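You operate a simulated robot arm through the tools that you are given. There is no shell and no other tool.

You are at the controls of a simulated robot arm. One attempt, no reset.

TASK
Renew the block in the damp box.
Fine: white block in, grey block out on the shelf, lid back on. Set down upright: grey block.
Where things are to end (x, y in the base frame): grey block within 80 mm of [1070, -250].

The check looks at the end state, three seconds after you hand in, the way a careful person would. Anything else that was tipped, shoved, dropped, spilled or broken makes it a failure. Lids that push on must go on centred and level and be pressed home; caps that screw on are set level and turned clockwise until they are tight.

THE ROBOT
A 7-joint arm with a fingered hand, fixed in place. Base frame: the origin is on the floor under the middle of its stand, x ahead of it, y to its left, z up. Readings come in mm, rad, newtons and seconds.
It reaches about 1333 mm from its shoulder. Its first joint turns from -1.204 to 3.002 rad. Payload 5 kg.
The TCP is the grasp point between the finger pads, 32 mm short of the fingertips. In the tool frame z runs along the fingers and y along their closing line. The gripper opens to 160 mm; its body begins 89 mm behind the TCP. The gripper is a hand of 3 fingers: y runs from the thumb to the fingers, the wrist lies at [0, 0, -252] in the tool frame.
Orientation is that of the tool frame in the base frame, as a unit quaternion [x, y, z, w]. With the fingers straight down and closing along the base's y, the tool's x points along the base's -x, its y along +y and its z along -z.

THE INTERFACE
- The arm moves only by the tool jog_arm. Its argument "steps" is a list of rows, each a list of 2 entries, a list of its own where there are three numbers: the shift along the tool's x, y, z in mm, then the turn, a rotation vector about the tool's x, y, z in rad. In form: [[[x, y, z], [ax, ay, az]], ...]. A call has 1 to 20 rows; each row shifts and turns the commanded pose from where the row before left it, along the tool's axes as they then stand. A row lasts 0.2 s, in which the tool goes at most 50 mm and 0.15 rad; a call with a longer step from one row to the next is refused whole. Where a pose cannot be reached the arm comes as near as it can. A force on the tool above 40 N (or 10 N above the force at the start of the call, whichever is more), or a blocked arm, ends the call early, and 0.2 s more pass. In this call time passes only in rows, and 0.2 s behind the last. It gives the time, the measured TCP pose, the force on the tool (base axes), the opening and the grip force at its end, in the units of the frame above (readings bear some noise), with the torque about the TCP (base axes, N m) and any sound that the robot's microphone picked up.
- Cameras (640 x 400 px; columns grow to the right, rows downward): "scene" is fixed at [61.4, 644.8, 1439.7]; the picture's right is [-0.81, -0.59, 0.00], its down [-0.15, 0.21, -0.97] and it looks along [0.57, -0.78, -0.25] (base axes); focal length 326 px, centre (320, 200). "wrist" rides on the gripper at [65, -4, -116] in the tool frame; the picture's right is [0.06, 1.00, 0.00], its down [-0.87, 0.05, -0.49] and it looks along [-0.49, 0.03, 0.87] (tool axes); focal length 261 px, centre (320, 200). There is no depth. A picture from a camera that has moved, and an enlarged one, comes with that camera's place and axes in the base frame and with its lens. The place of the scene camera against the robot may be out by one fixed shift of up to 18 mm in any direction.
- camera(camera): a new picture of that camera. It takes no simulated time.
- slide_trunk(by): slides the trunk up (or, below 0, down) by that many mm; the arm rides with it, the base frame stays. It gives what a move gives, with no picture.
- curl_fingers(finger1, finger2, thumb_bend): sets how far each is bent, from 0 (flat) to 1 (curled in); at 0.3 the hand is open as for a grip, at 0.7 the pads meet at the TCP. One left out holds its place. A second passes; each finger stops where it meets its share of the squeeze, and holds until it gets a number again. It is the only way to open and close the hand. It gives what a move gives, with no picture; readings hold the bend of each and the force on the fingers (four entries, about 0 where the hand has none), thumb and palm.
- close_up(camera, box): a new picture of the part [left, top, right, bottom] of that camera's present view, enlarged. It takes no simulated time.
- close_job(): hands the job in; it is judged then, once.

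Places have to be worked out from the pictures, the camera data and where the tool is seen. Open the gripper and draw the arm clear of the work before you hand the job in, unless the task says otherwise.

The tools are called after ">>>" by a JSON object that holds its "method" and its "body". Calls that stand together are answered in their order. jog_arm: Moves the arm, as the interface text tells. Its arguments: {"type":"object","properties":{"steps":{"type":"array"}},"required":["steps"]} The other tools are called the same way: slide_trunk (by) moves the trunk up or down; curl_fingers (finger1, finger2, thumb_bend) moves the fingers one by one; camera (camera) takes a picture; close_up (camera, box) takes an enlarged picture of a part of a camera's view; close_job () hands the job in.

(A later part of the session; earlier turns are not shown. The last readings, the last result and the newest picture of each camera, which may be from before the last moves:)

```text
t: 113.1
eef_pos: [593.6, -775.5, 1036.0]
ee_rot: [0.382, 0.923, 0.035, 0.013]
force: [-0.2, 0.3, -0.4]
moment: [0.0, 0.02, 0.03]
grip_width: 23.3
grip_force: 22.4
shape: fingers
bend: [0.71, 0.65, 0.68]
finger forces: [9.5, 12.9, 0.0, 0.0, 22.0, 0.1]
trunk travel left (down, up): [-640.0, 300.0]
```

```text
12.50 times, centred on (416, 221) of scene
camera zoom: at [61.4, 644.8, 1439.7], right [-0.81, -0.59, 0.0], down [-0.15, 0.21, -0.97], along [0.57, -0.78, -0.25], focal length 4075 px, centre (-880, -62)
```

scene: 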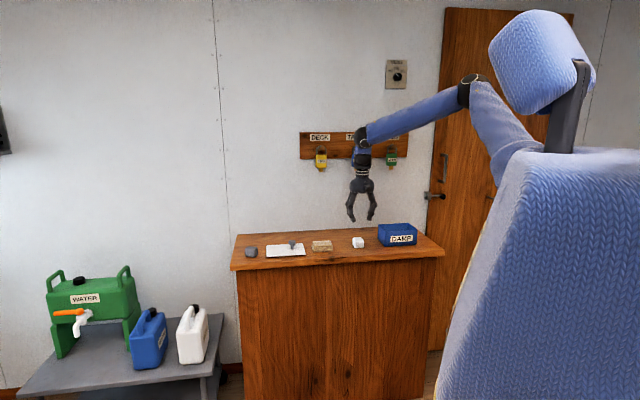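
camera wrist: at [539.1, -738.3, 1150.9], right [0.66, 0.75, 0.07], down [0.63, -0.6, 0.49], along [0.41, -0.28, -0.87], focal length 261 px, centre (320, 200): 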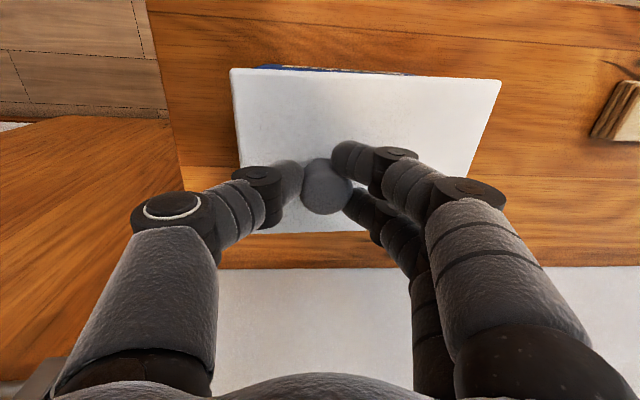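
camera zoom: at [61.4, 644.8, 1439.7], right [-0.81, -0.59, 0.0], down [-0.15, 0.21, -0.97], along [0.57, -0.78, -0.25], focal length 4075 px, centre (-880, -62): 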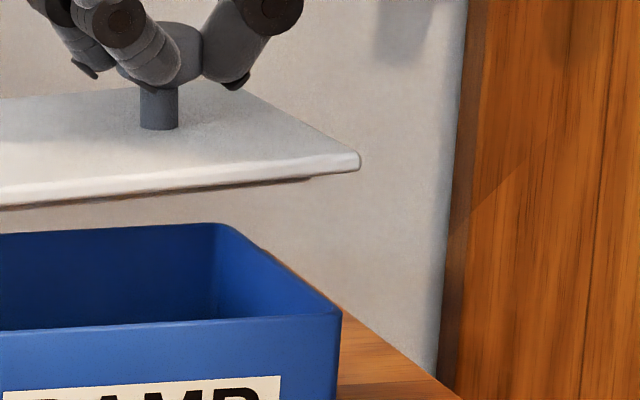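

These zooms are clear. The lid has a plug lip underneath, its long end still droops about 0.049 rad relative to the rim, it is turned about 0.012 rad, and it is about 8 mm too far left. I correct all three and measure again.

>>> {"method": "jog_arm", "body": {"steps": [[[0, 0, 0], [-0.049, 0, 0.012]], [[0, -7.7, -1], [0, 0, 0]]]}}

>>> {"method": "close_up", "body": {"camera": "scene", "box": [370, 205, 402, 237]}}

>>> {"method": "close_up", "body": {"camera": "scene", "box": [400, 205, 432, 237]}}

>>> {"method": "close_up", "body": {"camera": "wrist", "box": [210, 50, 370, 150]}}

>>> {"method": "close_up", "body": {"camera": "wrist", "box": [370, 60, 530, 160]}}

```text
t: 113.7
eef_pos: [588.8, -780.2, 1036.7]
ee_rot: [0.388, 0.92, 0.058, 0.022]
force: [0.3, -0.7, -0.9]
moment: [-0.02, 0.03, 0.0]
grip_width: 23.4
grip_force: 22.3
shape: fingers
bend: [0.71, 0.65, 0.68]
finger forces: [9.4, 13.0, 0.1, 0.0, 22.1, 0.0]
trunk travel left (down, up): [-640.0, 300.0]
```

```text
12.50 times, centred on (386, 221) of scene
camera zoom: at [61.4, 644.8, 1439.7], right [-0.81, -0.59, 0.0], down [-0.15, 0.21, -0.97], along [0.57, -0.78, -0.25], focal length 4075 px, centre (-505, -62)
```

zoom: 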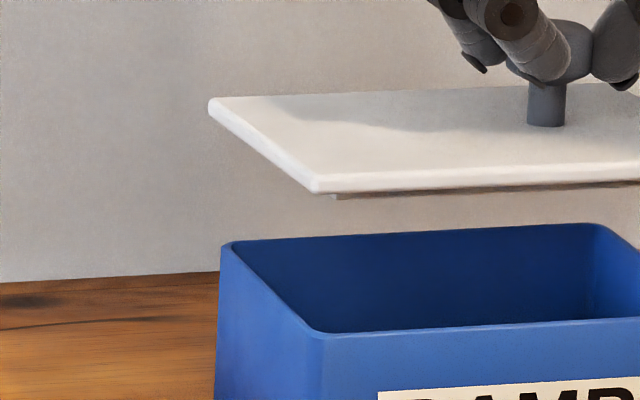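

```text
12.50 times, centred on (416, 221) of scene
camera zoom: at [61.4, 644.8, 1439.7], right [-0.81, -0.59, 0.0], down [-0.15, 0.21, -0.97], along [0.57, -0.78, -0.25], focal length 4075 px, centre (-880, -62)
```

zoom: 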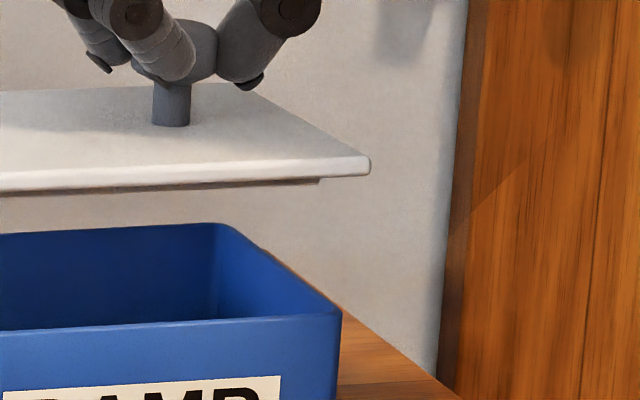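

```text
4.00 times, centred on (290, 100) of wrist
camera zoom: at [530.6, -746.9, 1150.7], right [0.67, 0.74, 0.12], down [0.6, -0.63, 0.49], along [0.44, -0.25, -0.86], focal length 1043 px, centre (440, 600)
```

zoom: 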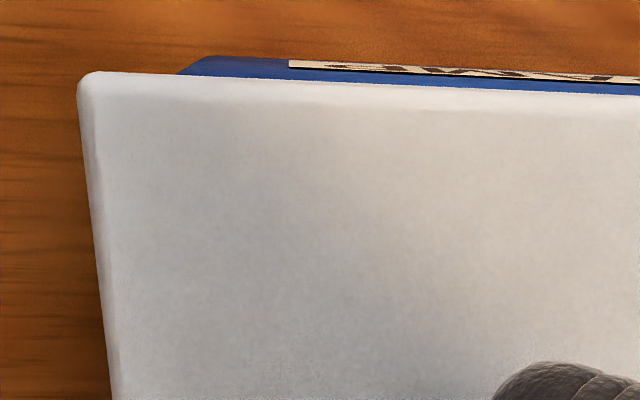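

```text
4.00 times, centred on (450, 110) of wrist
camera zoom: at [530.6, -746.9, 1150.7], right [0.67, 0.74, 0.12], down [0.6, -0.63, 0.49], along [0.44, -0.25, -0.86], focal length 1043 px, centre (-200, 560)
```

zoom: 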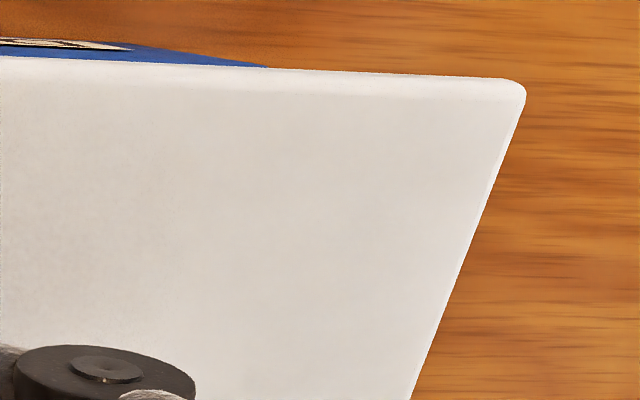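

The lid is now level to within the reading error, square to the box, and centred to about 1 mm by both cameras. I lower straight down 40 mm to leave a small gap above the rim, then re-check.

>>> {"method": "jog_arm", "body": {"steps": [[[0, -1.24, 9.94], [0, 0, 0]], [[0, -1.24, 9.94], [0, 0, 0]], [[0, -1.24, 9.94], [0, 0, 0]], [[0, -1.24, 9.94], [0, 0, 0]]]}}

>>> {"method": "close_up", "body": {"camera": "scene", "box": [370, 210, 402, 242]}}

>>> {"method": "close_up", "body": {"camera": "scene", "box": [400, 210, 432, 242]}}

>>> {"method": "camera", "body": {"camera": "wrist"}}

>>> {"method": "close_up", "body": {"camera": "wrist", "box": [210, 50, 370, 150]}}

```text
t: 114.7
eef_pos: [588.6, -781.7, 996.4]
ee_rot: [0.388, 0.92, 0.058, 0.022]
force: [-0.1, -0.4, -0.5]
moment: [-0.02, 0.04, 0.0]
grip_width: 23.4
grip_force: 22.5
shape: fingers
bend: [0.71, 0.65, 0.68]
finger forces: [9.6, 13.0, 0.0, 0.0, 22.0, 0.0]
trunk travel left (down, up): [-640.0, 300.0]
```

```text
12.50 times, centred on (386, 226) of scene
camera zoom: at [61.4, 644.8, 1439.7], right [-0.81, -0.59, 0.0], down [-0.15, 0.21, -0.97], along [0.57, -0.78, -0.25], focal length 4075 px, centre (-505, -125)
```

zoom: 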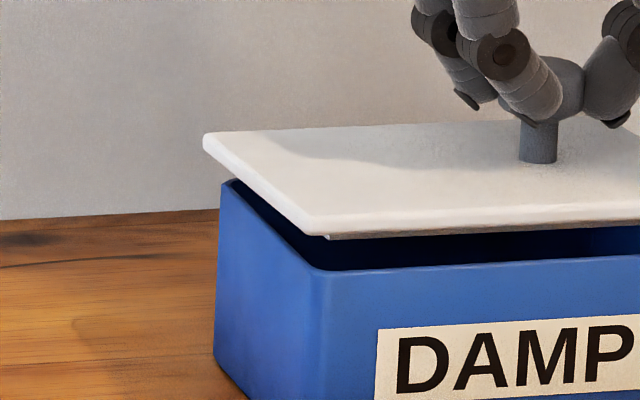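

```text
12.50 times, centred on (416, 226) of scene
camera zoom: at [61.4, 644.8, 1439.7], right [-0.81, -0.59, 0.0], down [-0.15, 0.21, -0.97], along [0.57, -0.78, -0.25], focal length 4075 px, centre (-880, -125)
```

zoom: 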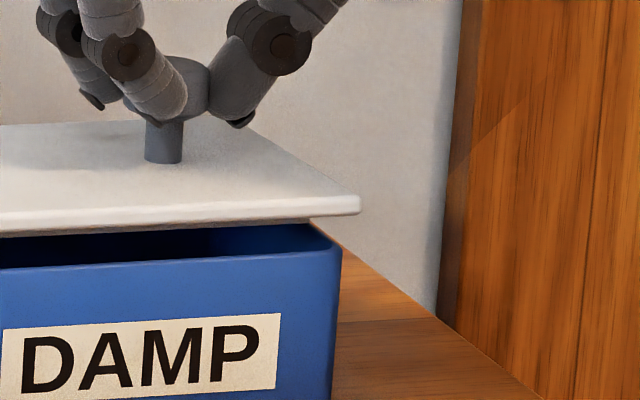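

```text
taken
camera wrist: at [531.3, -747.5, 1110.7], right [0.67, 0.74, 0.12], down [0.6, -0.63, 0.49], along [0.44, -0.25, -0.86], focal length 261 px, centre (320, 200)
```

wrist: 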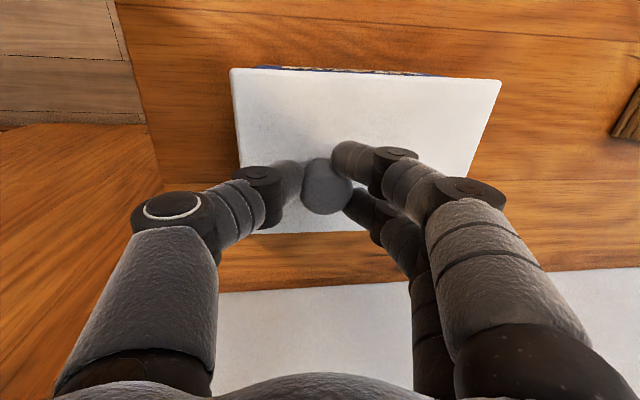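

```text
4.00 times, centred on (290, 100) of wrist
camera zoom: at [531.3, -747.5, 1110.7], right [0.67, 0.74, 0.12], down [0.6, -0.63, 0.49], along [0.44, -0.25, -0.86], focal length 1043 px, centre (440, 600)
```

zoom: 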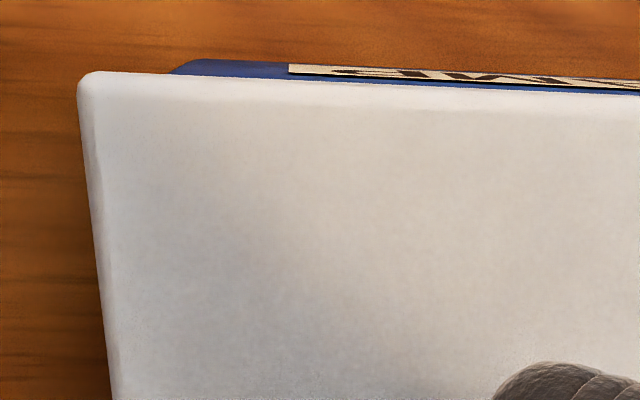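

The gap to the rim is even along the front, about 14 mm. I zoom further on the two front corners to compare the overhang on the left and right.

>>> {"method": "close_up", "body": {"camera": "scene", "box": [376, 218, 392, 234]}}

>>> {"method": "close_up", "body": {"camera": "scene", "box": [408, 218, 424, 234]}}

```text
16.00 times, centred on (384, 226) of scene
camera zoom: at [61.4, 644.8, 1439.7], right [-0.81, -0.59, 0.0], down [-0.15, 0.21, -0.97], along [0.57, -0.78, -0.25], focal length 5216 px, centre (-704, -216)
```

zoom: 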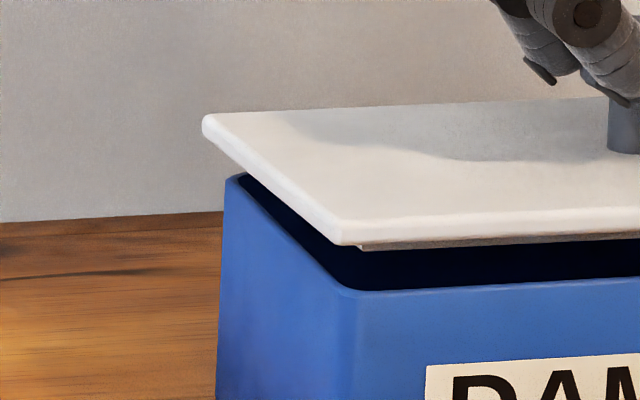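

```text
16.00 times, centred on (416, 226) of scene
camera zoom: at [61.4, 644.8, 1439.7], right [-0.81, -0.59, 0.0], down [-0.15, 0.21, -0.97], along [0.57, -0.78, -0.25], focal length 5216 px, centre (-1216, -216)
```

zoom: 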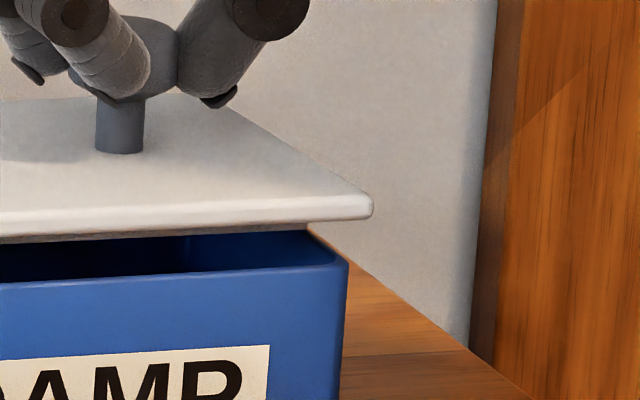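

From this zoom, the lid is about 1 mm too far left, and its back edge hangs about 3 mm lower than the front. I level it front to back, nudge it, and come down 8 mm closer to judge again.

>>> {"method": "jog_arm", "body": {"steps": [[[2.3, -0.8, 0], [0, -0.025, 0.004]], [[0, -0.5, 4], [0, 0, 0]], [[0, -0.5, 4], [0, 0, 0]]]}}

>>> {"method": "close_up", "body": {"camera": "scene", "box": [376, 218, 392, 234]}}

>>> {"method": "close_up", "body": {"camera": "scene", "box": [408, 218, 424, 234]}}

>>> {"method": "close_up", "body": {"camera": "wrist", "box": [210, 50, 530, 250]}}

```text
t: 115.5
eef_pos: [585.5, -780.7, 988.3]
ee_rot: [0.39, 0.919, 0.053, 0.033]
force: [0.6, -0.9, -0.6]
moment: [-0.01, 0.02, -0.02]
grip_width: 23.3
grip_force: 22.7
shape: fingers
bend: [0.71, 0.65, 0.68]
finger forces: [9.7, 13.1, 0.1, 0.1, 21.9, 0.1]
trunk travel left (down, up): [-640.0, 300.0]
```

```text
16.00 times, centred on (384, 226) of scene
camera zoom: at [61.4, 644.8, 1439.7], right [-0.81, -0.59, 0.0], down [-0.15, 0.21, -0.97], along [0.57, -0.78, -0.25], focal length 5216 px, centre (-704, -216)
```

zoom: 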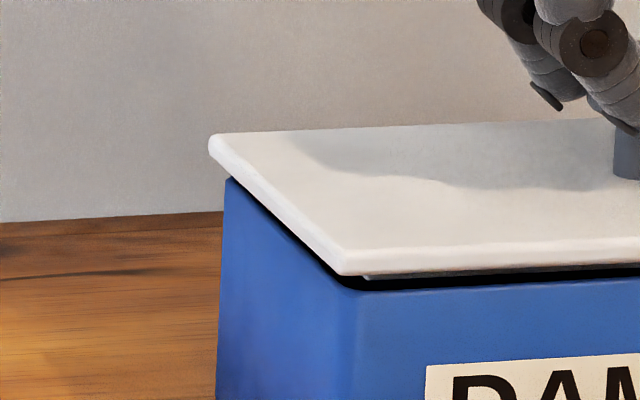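

```text
16.00 times, centred on (416, 226) of scene
camera zoom: at [61.4, 644.8, 1439.7], right [-0.81, -0.59, 0.0], down [-0.15, 0.21, -0.97], along [0.57, -0.78, -0.25], focal length 5216 px, centre (-1216, -216)
```

zoom: 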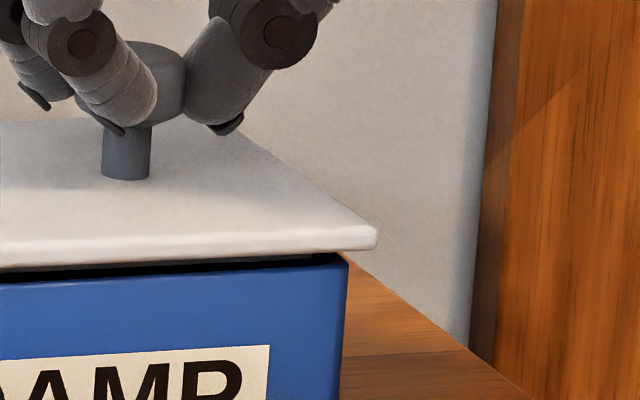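

```text
2.00 times, centred on (370, 150) of wrist
camera zoom: at [526.3, -744.2, 1101.5], right [0.67, 0.73, 0.12], down [0.59, -0.62, 0.51], along [0.45, -0.27, -0.85], focal length 521 px, centre (220, 300)
```

zoom: 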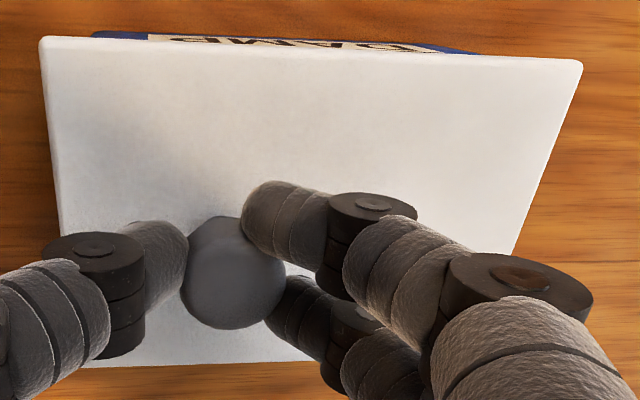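

The lid now looks level both ways, with a gap of about 5–6 mm, and sits perhaps 0.8 mm to the right. I nudge it back and go down gently, watching for contact.

>>> {"method": "jog_arm", "body": {"steps": [[[0, 0.8, 0], [0, 0, 0]], [[0, -0.25, 2], [0, 0, 0]]]}}

>>> {"method": "jog_arm", "body": {"steps": [[[0, -0.2, 1.5], [0, 0, 0]]]}}

>>> {"method": "close_up", "body": {"camera": "scene", "box": [376, 218, 392, 234]}}

>>> {"method": "close_up", "body": {"camera": "scene", "box": [408, 218, 424, 234]}}

```text
t: 116.1
eef_pos: [586.2, -780.7, 986.8]
ee_rot: [0.39, 0.919, 0.053, 0.034]
force: [0.2, 0.3, -0.7]
moment: [-0.05, 0.04, 0.01]
grip_width: 23.0
grip_force: 22.4
shape: fingers
bend: [0.71, 0.65, 0.68]
finger forces: [9.7, 13.2, 0.1, 0.0, 21.9, 0.0]
trunk travel left (down, up): [-640.0, 300.0]
```

```text
t: 116.5
eef_pos: [586.2, -780.4, 985.1]
ee_rot: [0.39, 0.919, 0.053, 0.034]
force: [-0.4, -0.4, -0.3]
moment: [-0.03, -0.01, -0.03]
grip_width: 23.3
grip_force: 23.3
shape: fingers
bend: [0.71, 0.65, 0.68]
finger forces: [10.4, 13.1, 0.0, 0.0, 22.3, 0.0]
trunk travel left (down, up): [-640.0, 300.0]
```

```text
16.00 times, centred on (384, 226) of scene
camera zoom: at [61.4, 644.8, 1439.7], right [-0.81, -0.59, 0.0], down [-0.15, 0.21, -0.97], along [0.57, -0.78, -0.25], focal length 5216 px, centre (-704, -216)
```

zoom: 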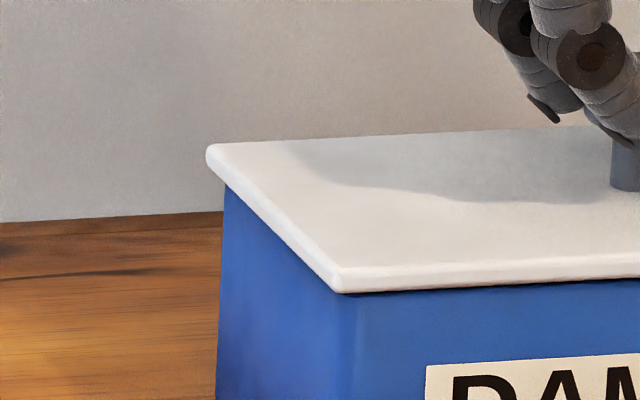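

```text
16.00 times, centred on (416, 226) of scene
camera zoom: at [61.4, 644.8, 1439.7], right [-0.81, -0.59, 0.0], down [-0.15, 0.21, -0.97], along [0.57, -0.78, -0.25], focal length 5216 px, centre (-1216, -216)
```

zoom: 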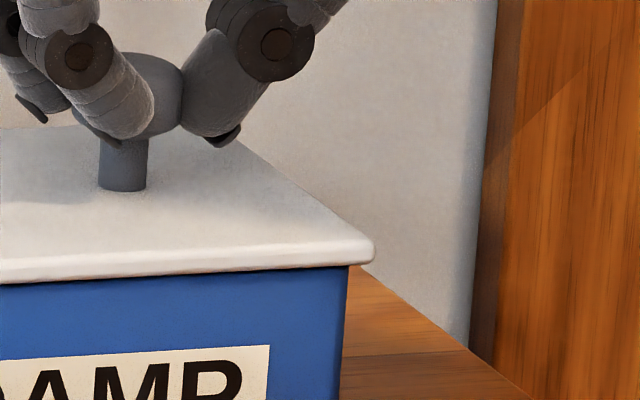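

The lid is practically on the rim and evenly overhung left and right, with almost no force. I press down in small steps to seat it.

>>> {"method": "jog_arm", "body": {"steps": [[[0, -0.2, 1.5], [0, 0, 0]]]}}

>>> {"method": "jog_arm", "body": {"steps": [[[0, -0.2, 1.5], [0, 0, 0]]]}}

>>> {"method": "close_up", "body": {"camera": "scene", "box": [376, 218, 392, 234]}}

>>> {"method": "close_up", "body": {"camera": "scene", "box": [408, 218, 424, 234]}}

```text
t: 116.9
eef_pos: [586.4, -779.1, 984.6]
ee_rot: [0.391, 0.918, 0.053, 0.035]
force: [-1.1, -0.8, 5.1]
moment: [-0.1, -0.01, -0.02]
grip_width: 23.3
grip_force: 24.1
shape: fingers
bend: [0.71, 0.65, 0.68]
finger forces: [10.6, 13.3, 0.0, 0.1, 23.6, 0.0]
trunk travel left (down, up): [-640.0, 300.0]
```

```text
t: 117.3
eef_pos: [585.7, -779.5, 984.6]
ee_rot: [0.39, 0.918, 0.053, 0.035]
force: [-1.6, -2.0, 11.1]
moment: [-0.08, -0.07, -0.01]
grip_width: 22.9
grip_force: 24.4
shape: fingers
bend: [0.71, 0.66, 0.68]
finger forces: [10.7, 13.8, 0.0, 0.0, 25.0, 0.0]
trunk travel left (down, up): [-640.0, 300.0]
```

```text
16.00 times, centred on (384, 226) of scene
camera zoom: at [61.4, 644.8, 1439.7], right [-0.81, -0.59, 0.0], down [-0.15, 0.21, -0.97], along [0.57, -0.78, -0.25], focal length 5216 px, centre (-704, -216)
```

zoom: 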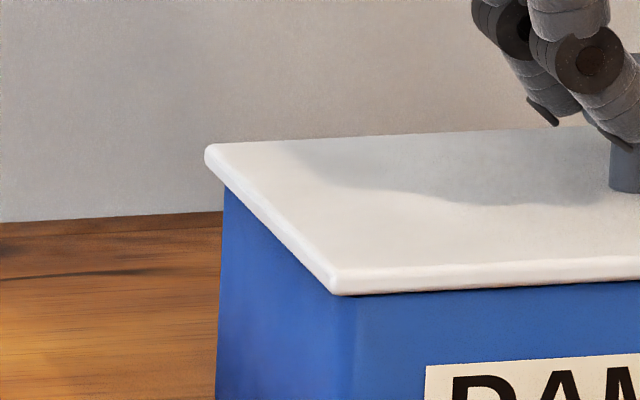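

```text
16.00 times, centred on (416, 226) of scene
camera zoom: at [61.4, 644.8, 1439.7], right [-0.81, -0.59, 0.0], down [-0.15, 0.21, -0.97], along [0.57, -0.78, -0.25], focal length 5216 px, centre (-1216, -216)
```

zoom: 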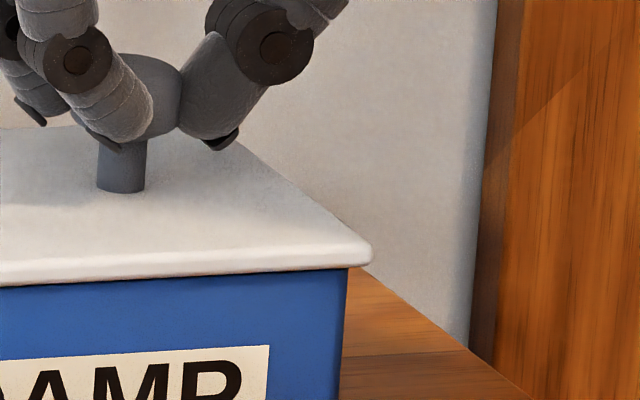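

The lid sits on the rim with 11 N and no visible gap. I release the knob.

>>> {"method": "curl_fingers", "body": {"finger1": 0.58, "finger2": 0.58, "thumb_bend": 0.58}}

>>> {"method": "camera", "body": {"camera": "wrist"}}

>>> {"method": "close_up", "body": {"camera": "scene", "box": [376, 218, 392, 234]}}

>>> {"method": "close_up", "body": {"camera": "scene", "box": [408, 218, 424, 234]}}

```text
t: 118.3
eef_pos: [585.9, -779.9, 982.5]
ee_rot: [0.39, 0.919, 0.053, 0.033]
force: [0.4, -0.8, 0.1]
moment: [-0.02, 0.0, 0.04]
grip_width: 58.5
grip_force: 0.0
shape: fingers
bend: [0.57, 0.57, 0.57]
finger forces: [0.0, 0.0, 0.0, 0.0, 0.0, 0.0]
trunk travel left (down, up): [-640.0, 300.0]
```

```text
taken
camera wrist: at [526.9, -743.3, 1095.2], right [0.67, 0.73, 0.12], down [0.59, -0.62, 0.51], along [0.45, -0.27, -0.85], focal length 261 px, centre (320, 200)
```

wrist: 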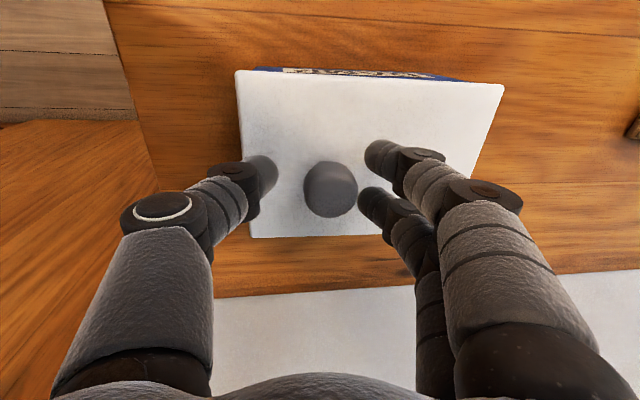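

```text
16.00 times, centred on (384, 226) of scene
camera zoom: at [61.4, 644.8, 1439.7], right [-0.81, -0.59, 0.0], down [-0.15, 0.21, -0.97], along [0.57, -0.78, -0.25], focal length 5216 px, centre (-704, -216)
```

zoom: 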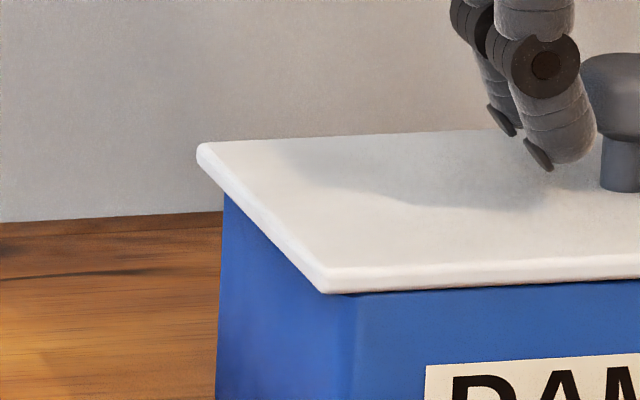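

```text
16.00 times, centred on (416, 226) of scene
camera zoom: at [61.4, 644.8, 1439.7], right [-0.81, -0.59, 0.0], down [-0.15, 0.21, -0.97], along [0.57, -0.78, -0.25], focal length 5216 px, centre (-1216, -216)
```

zoom: 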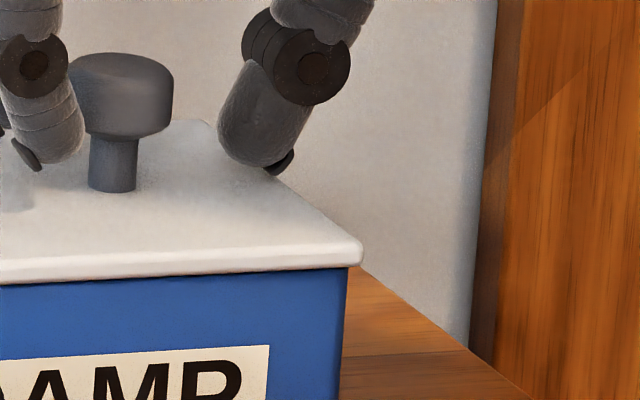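

On release the lid slid about 3 mm left, though it is still flat on the rim. I want it centred, so I nudge it back right by closing just the two fingers against the knob a little at a time.

>>> {"method": "curl_fingers", "body": {"finger1": 0.62, "finger2": 0.62}}

>>> {"method": "curl_fingers", "body": {"finger1": 0.64, "finger2": 0.64}}

>>> {"method": "close_up", "body": {"camera": "scene", "box": [376, 218, 392, 234]}}

>>> {"method": "close_up", "body": {"camera": "scene", "box": [408, 218, 424, 234]}}

```text
t: 119.3
eef_pos: [587.5, -780.6, 983.4]
ee_rot: [0.391, 0.918, 0.053, 0.034]
force: [-0.3, -0.4, 0.3]
moment: [-0.02, 0.0, 0.04]
grip_width: 49.5
grip_force: 0.3
shape: fingers
bend: [0.62, 0.62, 0.57]
finger forces: [0.0, 0.2, 0.1, 0.0, 0.0, 0.0]
trunk travel left (down, up): [-640.0, 300.0]
```

```text
t: 120.3
eef_pos: [586.3, -779.4, 982.5]
ee_rot: [0.39, 0.919, 0.054, 0.034]
force: [-0.1, 0.3, 0.0]
moment: [-0.01, 0.04, -0.01]
grip_width: 46.1
grip_force: 0.1
shape: fingers
bend: [0.64, 0.64, 0.57]
finger forces: [0.0, 0.1, 0.0, 0.0, 0.1, 0.1]
trunk travel left (down, up): [-640.0, 300.0]
```

```text
16.00 times, centred on (384, 226) of scene
camera zoom: at [61.4, 644.8, 1439.7], right [-0.81, -0.59, 0.0], down [-0.15, 0.21, -0.97], along [0.57, -0.78, -0.25], focal length 5216 px, centre (-704, -216)
```

zoom: 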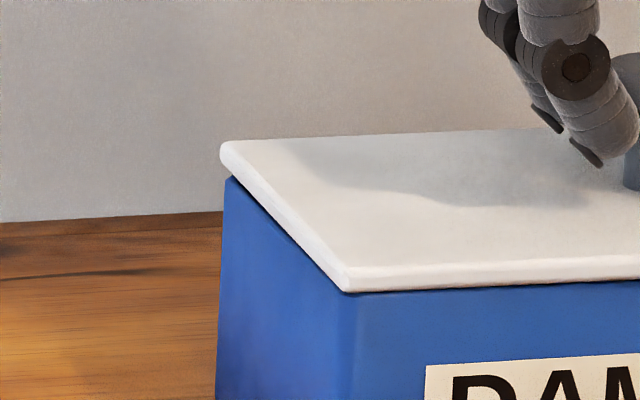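

```text
16.00 times, centred on (416, 226) of scene
camera zoom: at [61.4, 644.8, 1439.7], right [-0.81, -0.59, 0.0], down [-0.15, 0.21, -0.97], along [0.57, -0.78, -0.25], focal length 5216 px, centre (-1216, -216)
```

zoom: 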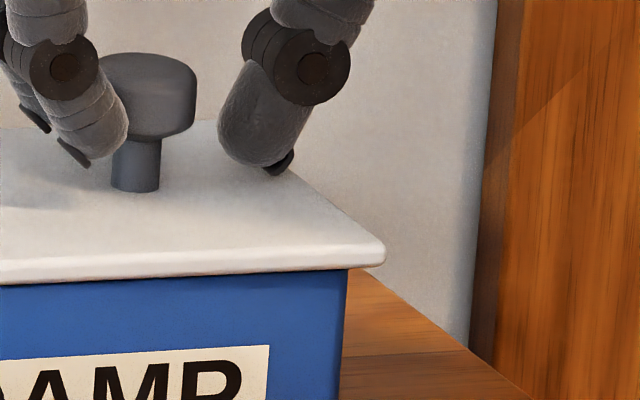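

That moved it a bit too far, and it now sits about 3.7 mm to the right. I back the fingers off and nudge with the thumb alone in small steps.

>>> {"method": "curl_fingers", "body": {"finger1": 0.58, "finger2": 0.58, "thumb_bend": 0.61}}

>>> {"method": "close_up", "body": {"camera": "scene", "box": [408, 218, 424, 234]}}

>>> {"method": "curl_fingers", "body": {"thumb_bend": 0.625}}

>>> {"method": "close_up", "body": {"camera": "scene", "box": [376, 218, 392, 234]}}

>>> {"method": "close_up", "body": {"camera": "scene", "box": [408, 218, 424, 234]}}

```text
t: 121.3
eef_pos: [586.7, -779.4, 982.8]
ee_rot: [0.39, 0.919, 0.053, 0.034]
force: [0.6, -0.5, -1.1]
moment: [-0.04, -0.02, 0.01]
grip_width: 51.2
grip_force: 0.1
shape: fingers
bend: [0.57, 0.57, 0.61]
finger forces: [0.0, 0.0, 0.0, 0.1, 0.0, 0.0]
trunk travel left (down, up): [-640.0, 300.0]
```

```text
16.00 times, centred on (416, 226) of scene
camera zoom: at [61.4, 644.8, 1439.7], right [-0.81, -0.59, 0.0], down [-0.15, 0.21, -0.97], along [0.57, -0.78, -0.25], focal length 5216 px, centre (-1216, -216)
```

zoom: 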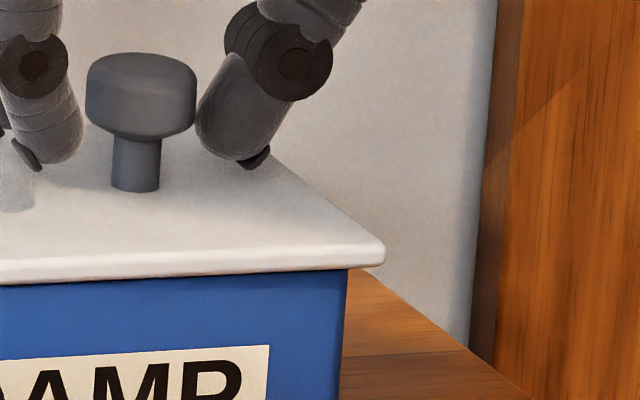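

```text
t: 122.3
eef_pos: [587.2, -780.8, 980.9]
ee_rot: [0.391, 0.918, 0.052, 0.034]
force: [0.0, 0.2, -0.6]
moment: [-0.02, 0.02, 0.0]
grip_width: 50.0
grip_force: 0.2
shape: fingers
bend: [0.57, 0.57, 0.62]
finger forces: [0.0, 0.0, 0.0, 0.0, 0.3, 0.0]
trunk travel left (down, up): [-640.0, 300.0]
```

```text
16.00 times, centred on (384, 226) of scene
camera zoom: at [61.4, 644.8, 1439.7], right [-0.81, -0.59, 0.0], down [-0.15, 0.21, -0.97], along [0.57, -0.78, -0.25], focal length 5216 px, centre (-704, -216)
```

zoom: 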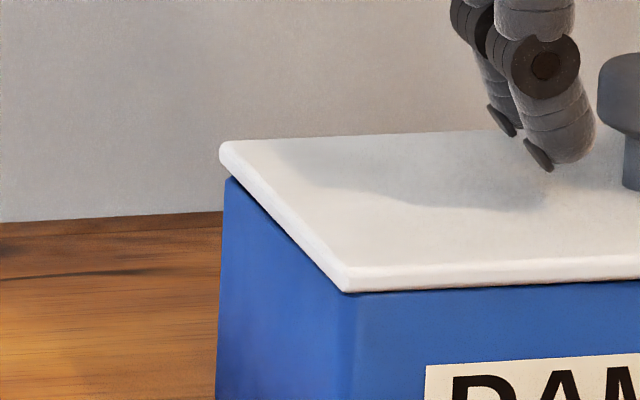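

```text
16.00 times, centred on (416, 226) of scene
camera zoom: at [61.4, 644.8, 1439.7], right [-0.81, -0.59, 0.0], down [-0.15, 0.21, -0.97], along [0.57, -0.78, -0.25], focal length 5216 px, centre (-1216, -216)
```

zoom: 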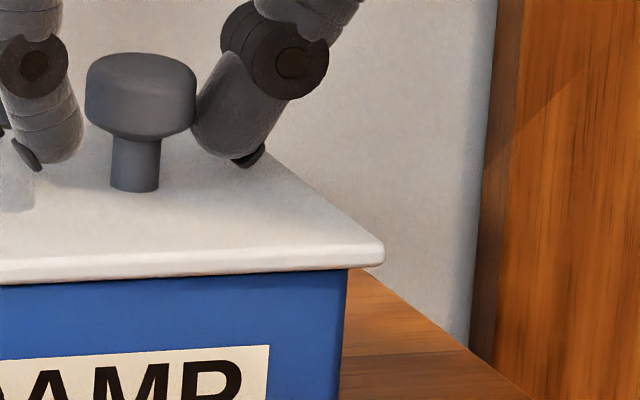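

The thumb is now just touching the knob. I continue the nudge in small increments.

>>> {"method": "curl_fingers", "body": {"thumb_bend": 0.64}}

>>> {"method": "close_up", "body": {"camera": "scene", "box": [376, 218, 392, 234]}}

>>> {"method": "close_up", "body": {"camera": "scene", "box": [408, 218, 424, 234]}}

```text
t: 123.3
eef_pos: [586.8, -779.0, 980.7]
ee_rot: [0.39, 0.918, 0.054, 0.034]
force: [0.1, 0.2, -0.6]
moment: [-0.01, 0.03, 0.0]
grip_width: 46.0
grip_force: 0.1
shape: fingers
bend: [0.57, 0.57, 0.64]
finger forces: [0.0, 0.0, 0.1, 0.1, 0.0, 0.0]
trunk travel left (down, up): [-640.0, 300.0]
```

```text
16.00 times, centred on (384, 226) of scene
camera zoom: at [61.4, 644.8, 1439.7], right [-0.81, -0.59, 0.0], down [-0.15, 0.21, -0.97], along [0.57, -0.78, -0.25], focal length 5216 px, centre (-704, -216)
```

zoom: 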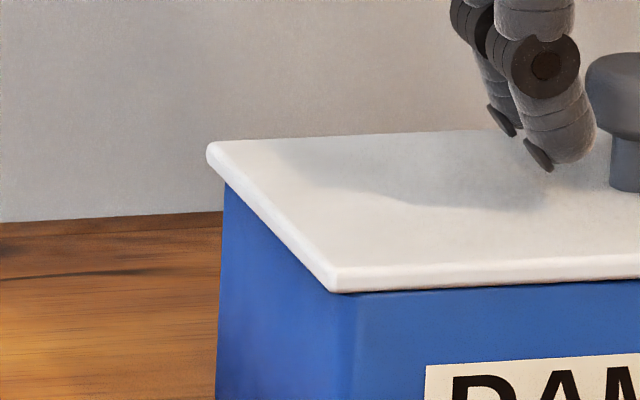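

```text
16.00 times, centred on (416, 226) of scene
camera zoom: at [61.4, 644.8, 1439.7], right [-0.81, -0.59, 0.0], down [-0.15, 0.21, -0.97], along [0.57, -0.78, -0.25], focal length 5216 px, centre (-1216, -216)
```

zoom: 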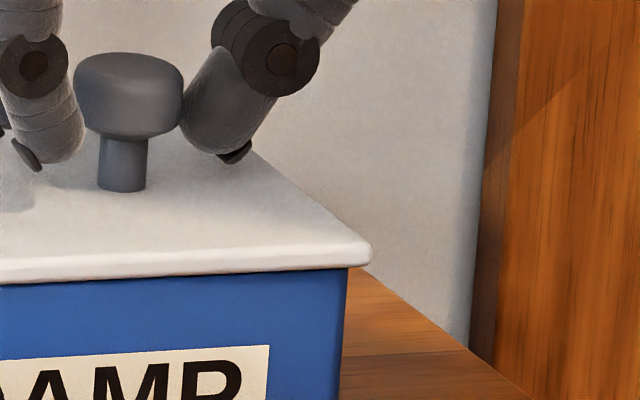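

The lid is now centred left to right, with its corners matching the even-overhang positions to within about 0.5 mm. I back the thumb off and check front-to-back centring from the wrist.

>>> {"method": "curl_fingers", "body": {"finger1": 0.56, "finger2": 0.56, "thumb_bend": 0.56}}

>>> {"method": "jog_arm", "body": {"steps": [[[-0.3, 1.5, -12], [0, 0, 0]], [[-0.5, 2.5, -20], [0, 0, 0]], [[-0.5, 2.5, -20], [0, 0, 0]], [[0, 0, 0], [0, 0.025, 0]], [[0, 0, 0], [0.124, 0, 0]]]}}

>>> {"method": "camera", "body": {"camera": "wrist"}}

>>> {"method": "close_up", "body": {"camera": "wrist", "box": [200, 40, 440, 240]}}

>>> {"method": "close_up", "body": {"camera": "scene", "box": [372, 205, 428, 250]}}

```text
t: 124.3
eef_pos: [585.8, -779.4, 983.5]
ee_rot: [0.391, 0.918, 0.053, 0.034]
force: [-0.4, -0.4, -0.2]
moment: [0.01, 0.0, -0.01]
grip_width: 62.5
grip_force: 0.0
shape: fingers
bend: [0.56, 0.56, 0.56]
finger forces: [0.1, 0.1, 0.0, 0.0, 0.0, 0.1]
trunk travel left (down, up): [-640.0, 300.0]
```

```text
t: 125.5
eef_pos: [585.9, -778.9, 1035.7]
ee_rot: [0.391, 0.92, 0.0, -0.002]
force: [0.7, 0.5, 0.6]
moment: [-0.08, 0.04, 0.0]
grip_width: 62.6
grip_force: 0.1
shape: fingers
bend: [0.56, 0.56, 0.56]
finger forces: [0.0, 0.0, 0.0, 0.1, 0.1, 0.0]
trunk travel left (down, up): [-640.0, 300.0]
```

```text
taken
camera wrist: at [539.2, -734.5, 1150.9], right [0.67, 0.74, 0.0], down [0.64, -0.59, 0.49], along [0.36, -0.33, -0.87], focal length 261 px, centre (320, 200)
```

wrist: 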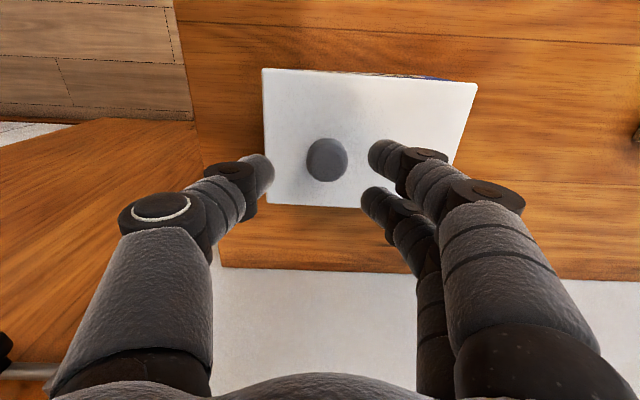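

```text
2.00 times, centred on (320, 140) of wrist
camera zoom: at [539.2, -734.5, 1150.9], right [0.67, 0.74, 0.0], down [0.64, -0.59, 0.49], along [0.36, -0.33, -0.87], focal length 521 px, centre (320, 320)
```

zoom: 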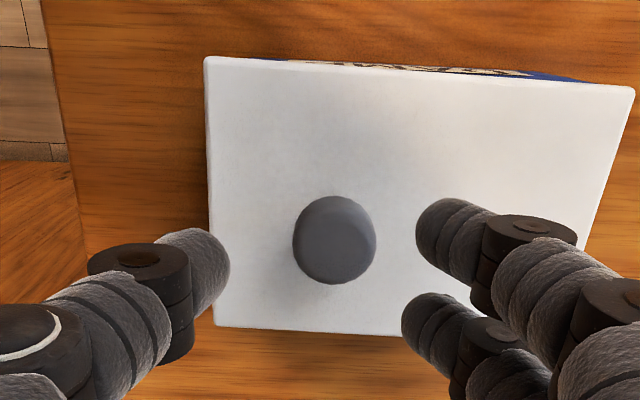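

```text
8.89 times, centred on (400, 228) of scene
camera zoom: at [61.4, 644.8, 1439.7], right [-0.81, -0.59, 0.0], down [-0.15, 0.21, -0.97], along [0.57, -0.78, -0.25], focal length 2898 px, centre (-391, -44)
```

zoom: 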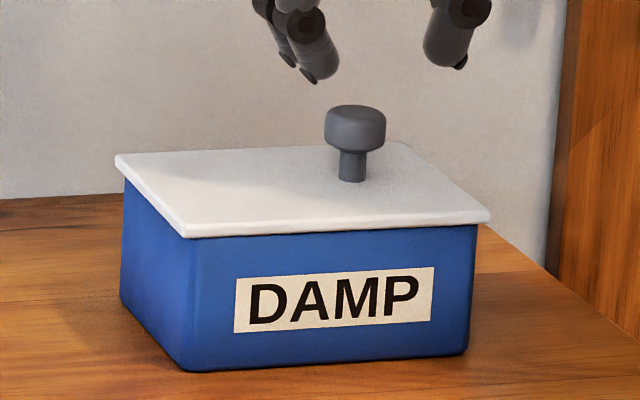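

The wrist view shows the lid flat, but turned about 1.5° clockwise and about 3 mm too far back. I will nudge its back edge from behind, near the left end, with closed fingertips. First I close the fingers and square the hand at a safe height.

>>> {"method": "curl_fingers", "body": {"finger1": 0.72, "finger2": 0.72, "thumb_bend": 0.7}}

>>> {"method": "jog_arm", "body": {"steps": [[[0, 0, 0], [0, 0, -0.018]], [[-24, 15, 0], [0, 0, 0]], [[-25, 15, 0], [0, 0, 0]], [[-25, 15, 0], [0, 0, 0]], [[-25, 17, 0], [0, 0, 0]]]}}

>>> {"method": "camera", "body": {"camera": "wrist"}}

>>> {"method": "camera", "body": {"camera": "scene"}}

```text
t: 126.5
eef_pos: [586.1, -781.2, 1033.7]
ee_rot: [0.39, 0.921, 0.001, -0.001]
force: [0.7, -0.2, 0.0]
moment: [0.0, -0.02, 0.01]
grip_width: 9.1
grip_force: 0.1
shape: fingers
bend: [0.72, 0.72, 0.7]
finger forces: [0.0, 0.0, 0.1, 0.0, 0.0, 0.0]
trunk travel left (down, up): [-640.0, 300.0]
```

```text
t: 127.7
eef_pos: [699.3, -804.3, 1033.4]
ee_rot: [0.383, 0.924, 0.001, -0.002]
force: [1.0, -0.3, 0.7]
moment: [-0.02, 0.0, 0.02]
grip_width: 9.0
grip_force: 0.1
shape: fingers
bend: [0.72, 0.72, 0.7]
finger forces: [0.0, 0.0, 0.1, 0.1, 0.0, 0.0]
trunk travel left (down, up): [-640.0, 300.0]
```

```text
taken
camera wrist: at [652.0, -761.8, 1148.8], right [0.66, 0.75, 0.0], down [0.65, -0.58, 0.49], along [0.37, -0.32, -0.87], focal length 261 px, centre (320, 200)
```

wrist: 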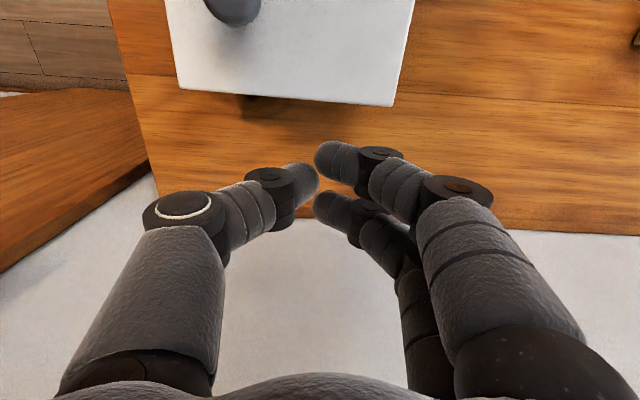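

```text
taken
```

scene: 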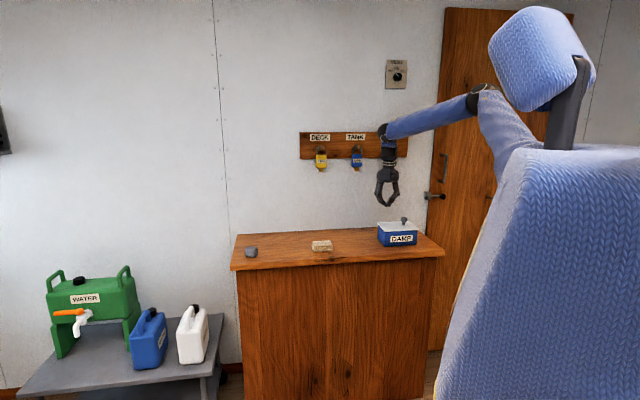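

The lid's back edge runs from n about 1030 at the right end to n about 1032.5 at the left end. I shift so the fingertip faces the edge at about e = -59, behind it by about 11 mm, and lower to lid height.

>>> {"method": "jog_arm", "body": {"steps": [[[0, 12, 10], [0, 0, 0]], [[0, 0, 20], [0, 0, 0]], [[0, 0, 20], [0, 0, 0]], [[0, 0, 15], [0, 0, 0]]]}}

>>> {"method": "camera", "body": {"camera": "wrist"}}

>>> {"method": "close_up", "body": {"camera": "wrist", "box": [220, 40, 420, 220]}}

>>> {"method": "close_up", "body": {"camera": "scene", "box": [365, 195, 435, 250]}}

```text
t: 128.7
eef_pos: [708.3, -796.3, 969.2]
ee_rot: [0.381, 0.925, 0.001, -0.001]
force: [0.2, 0.1, -0.7]
moment: [-0.01, 0.0, 0.01]
grip_width: 9.1
grip_force: 0.1
shape: fingers
bend: [0.72, 0.72, 0.7]
finger forces: [0.0, 0.2, 0.0, 0.0, 0.0, 0.1]
trunk travel left (down, up): [-640.0, 300.0]
```

```text
taken
camera wrist: at [660.4, -753.6, 1085.2], right [0.66, 0.75, 0.0], down [0.65, -0.58, 0.49], along [0.37, -0.32, -0.87], focal length 261 px, centre (320, 200)
```

wrist: 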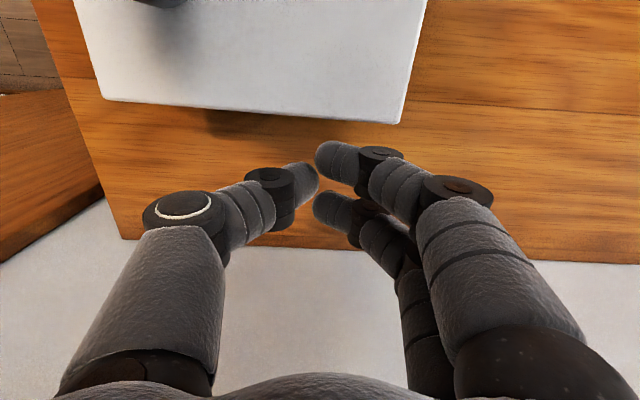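

```text
2.22 times, centred on (320, 130) of wrist
camera zoom: at [660.4, -753.6, 1085.2], right [0.66, 0.75, 0.0], down [0.65, -0.58, 0.49], along [0.37, -0.32, -0.87], focal length 579 px, centre (320, 356)
```

zoom: 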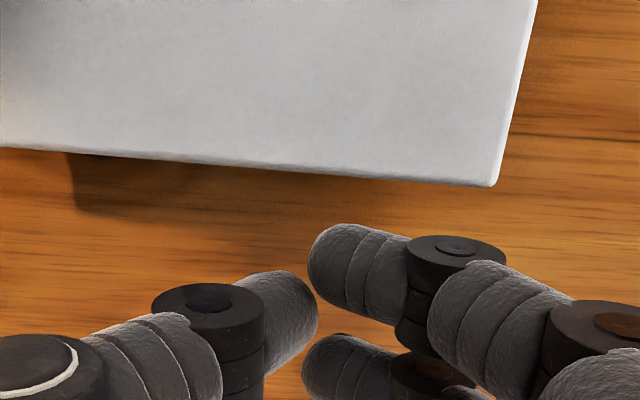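

```text
7.27 times, centred on (400, 222) of scene
camera zoom: at [61.4, 644.8, 1439.7], right [-0.81, -0.59, 0.0], down [-0.15, 0.21, -0.97], along [0.57, -0.78, -0.25], focal length 2371 px, centre (-262, 36)
```

zoom: 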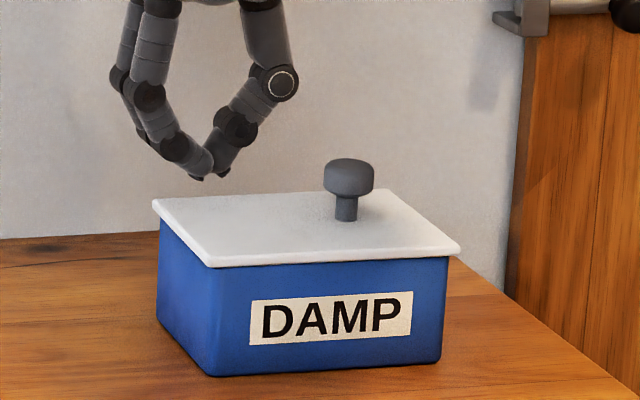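

The fingertip is about 13 mm behind the edge and just above lid height. I lower 7 mm, then approach the edge.

>>> {"method": "jog_arm", "body": {"steps": [[[0, 0, 7], [0, 0, 0]], [[5, 0, 0], [0, 0, 0]], [[5, 0, 0], [0, 0, 0]]]}}

>>> {"method": "close_up", "body": {"camera": "wrist", "box": [220, 40, 420, 220]}}

>>> {"method": "close_up", "body": {"camera": "scene", "box": [365, 195, 435, 250]}}

```text
t: 129.5
eef_pos: [702.7, -790.1, 963.4]
ee_rot: [0.383, 0.924, 0.0, -0.002]
force: [-0.4, -0.4, 0.1]
moment: [-0.03, -0.01, 0.01]
grip_width: 8.8
grip_force: 0.2
shape: fingers
bend: [0.72, 0.72, 0.7]
finger forces: [0.0, 0.1, 0.0, 0.0, 0.0, 0.0]
trunk travel left (down, up): [-640.0, 300.0]
```

```text
2.22 times, centred on (320, 130) of wrist
camera zoom: at [654.0, -746.6, 1077.9], right [0.66, 0.75, 0.0], down [0.65, -0.58, 0.49], along [0.37, -0.32, -0.87], focal length 579 px, centre (320, 356)
```

zoom: 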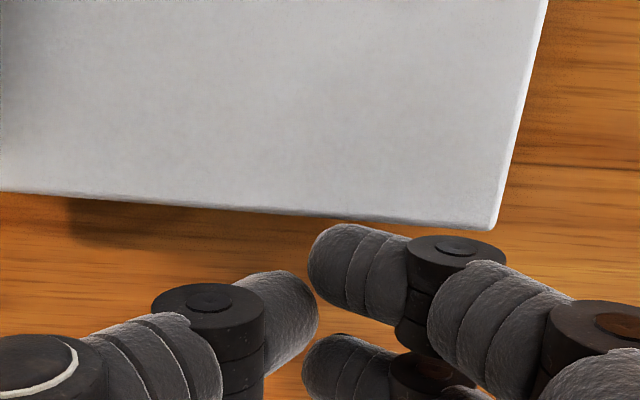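

```text
7.27 times, centred on (400, 222) of scene
camera zoom: at [61.4, 644.8, 1439.7], right [-0.81, -0.59, 0.0], down [-0.15, 0.21, -0.97], along [0.57, -0.78, -0.25], focal length 2371 px, centre (-262, 36)
```

zoom: 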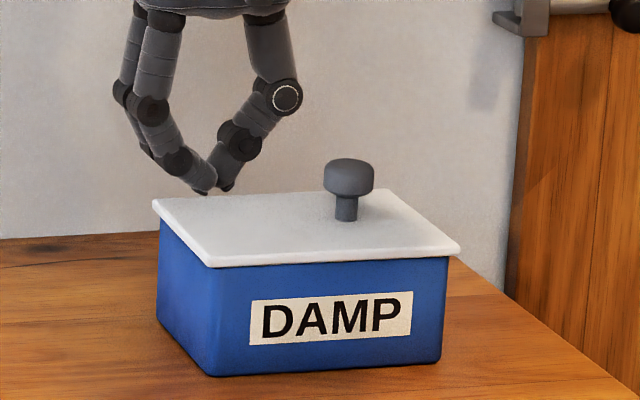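

The tip is still a hair above the lid's top, since it is only 32 mm below the TCP when closed. I lower 7 mm more, keeping the small gap behind the edge.

>>> {"method": "jog_arm", "body": {"steps": [[[-1.5, 0, 3.5], [0, 0, 0]], [[0, 0, 3.5], [0, 0, 0]]]}}

>>> {"method": "close_up", "body": {"camera": "wrist", "box": [220, 40, 420, 220]}}

>>> {"method": "close_up", "body": {"camera": "scene", "box": [365, 195, 435, 250]}}

```text
t: 130.1
eef_pos: [703.2, -790.4, 954.8]
ee_rot: [0.382, 0.924, 0.001, -0.002]
force: [0.4, 0.2, 0.9]
moment: [0.0, 0.0, 0.01]
grip_width: 9.3
grip_force: 0.6
shape: fingers
bend: [0.72, 0.72, 0.7]
finger forces: [0.5, 0.0, 0.0, 0.0, 0.0, 0.0]
trunk travel left (down, up): [-640.0, 300.0]
```

```text
2.22 times, centred on (320, 130) of wrist
camera zoom: at [654.4, -747.9, 1071.0], right [0.66, 0.75, 0.0], down [0.65, -0.58, 0.49], along [0.37, -0.32, -0.87], focal length 579 px, centre (320, 356)
```

zoom: 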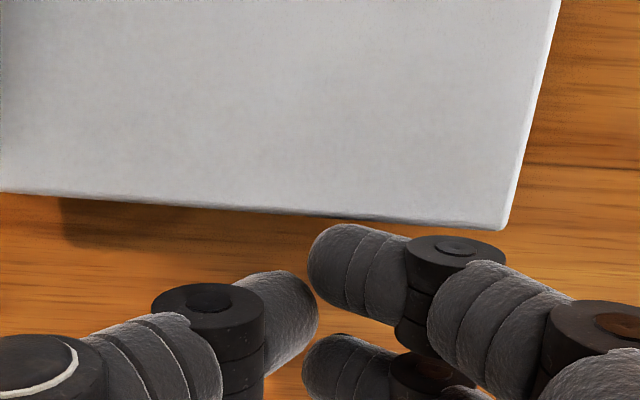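

```text
7.27 times, centred on (400, 222) of scene
camera zoom: at [61.4, 644.8, 1439.7], right [-0.81, -0.59, 0.0], down [-0.15, 0.21, -0.97], along [0.57, -0.78, -0.25], focal length 2371 px, centre (-262, 36)
```

zoom: 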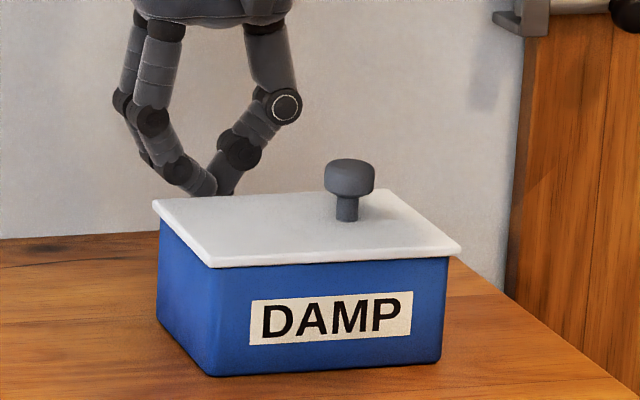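

The tip is now below the lid's top surface, right at its back edge. I push forward in small increments and watch the lid.

>>> {"method": "jog_arm", "body": {"steps": [[[1.5, 0, 0], [0, 0, 0]], [[1.5, 0, 0], [0, 0, 0]]]}}

>>> {"method": "close_up", "body": {"camera": "wrist", "box": [220, 40, 420, 220]}}

>>> {"method": "close_up", "body": {"camera": "scene", "box": [376, 218, 392, 234]}}

>>> {"method": "close_up", "body": {"camera": "scene", "box": [408, 218, 424, 234]}}

```text
t: 130.7
eef_pos: [700.9, -788.0, 954.1]
ee_rot: [0.383, 0.924, 0.0, -0.001]
force: [-0.3, -0.3, -0.1]
moment: [0.0, 0.0, 0.0]
grip_width: 8.8
grip_force: 0.1
shape: fingers
bend: [0.72, 0.72, 0.7]
finger forces: [0.3, 0.0, 0.0, 0.0, 0.0, 0.1]
trunk travel left (down, up): [-640.0, 300.0]
```

```text
2.22 times, centred on (320, 130) of wrist
camera zoom: at [652.2, -745.7, 1070.6], right [0.66, 0.75, 0.0], down [0.65, -0.58, 0.49], along [0.37, -0.32, -0.87], focal length 579 px, centre (320, 356)
```

zoom: 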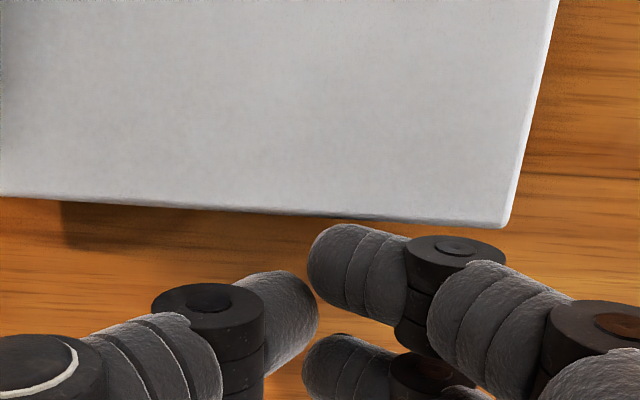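

```text
16.00 times, centred on (384, 226) of scene
camera zoom: at [61.4, 644.8, 1439.7], right [-0.81, -0.59, 0.0], down [-0.15, 0.21, -0.97], along [0.57, -0.78, -0.25], focal length 5216 px, centre (-704, -216)
```

zoom: 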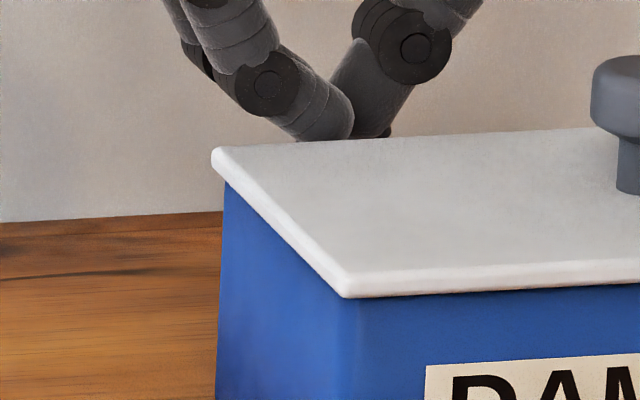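

```text
16.00 times, centred on (416, 226) of scene
camera zoom: at [61.4, 644.8, 1439.7], right [-0.81, -0.59, 0.0], down [-0.15, 0.21, -0.97], along [0.57, -0.78, -0.25], focal length 5216 px, centre (-1216, -216)
```

zoom: 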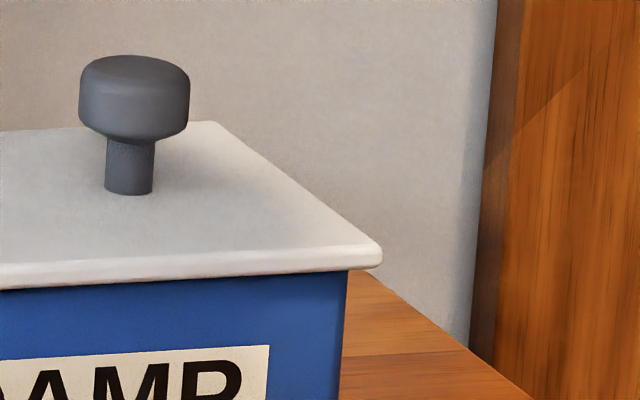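

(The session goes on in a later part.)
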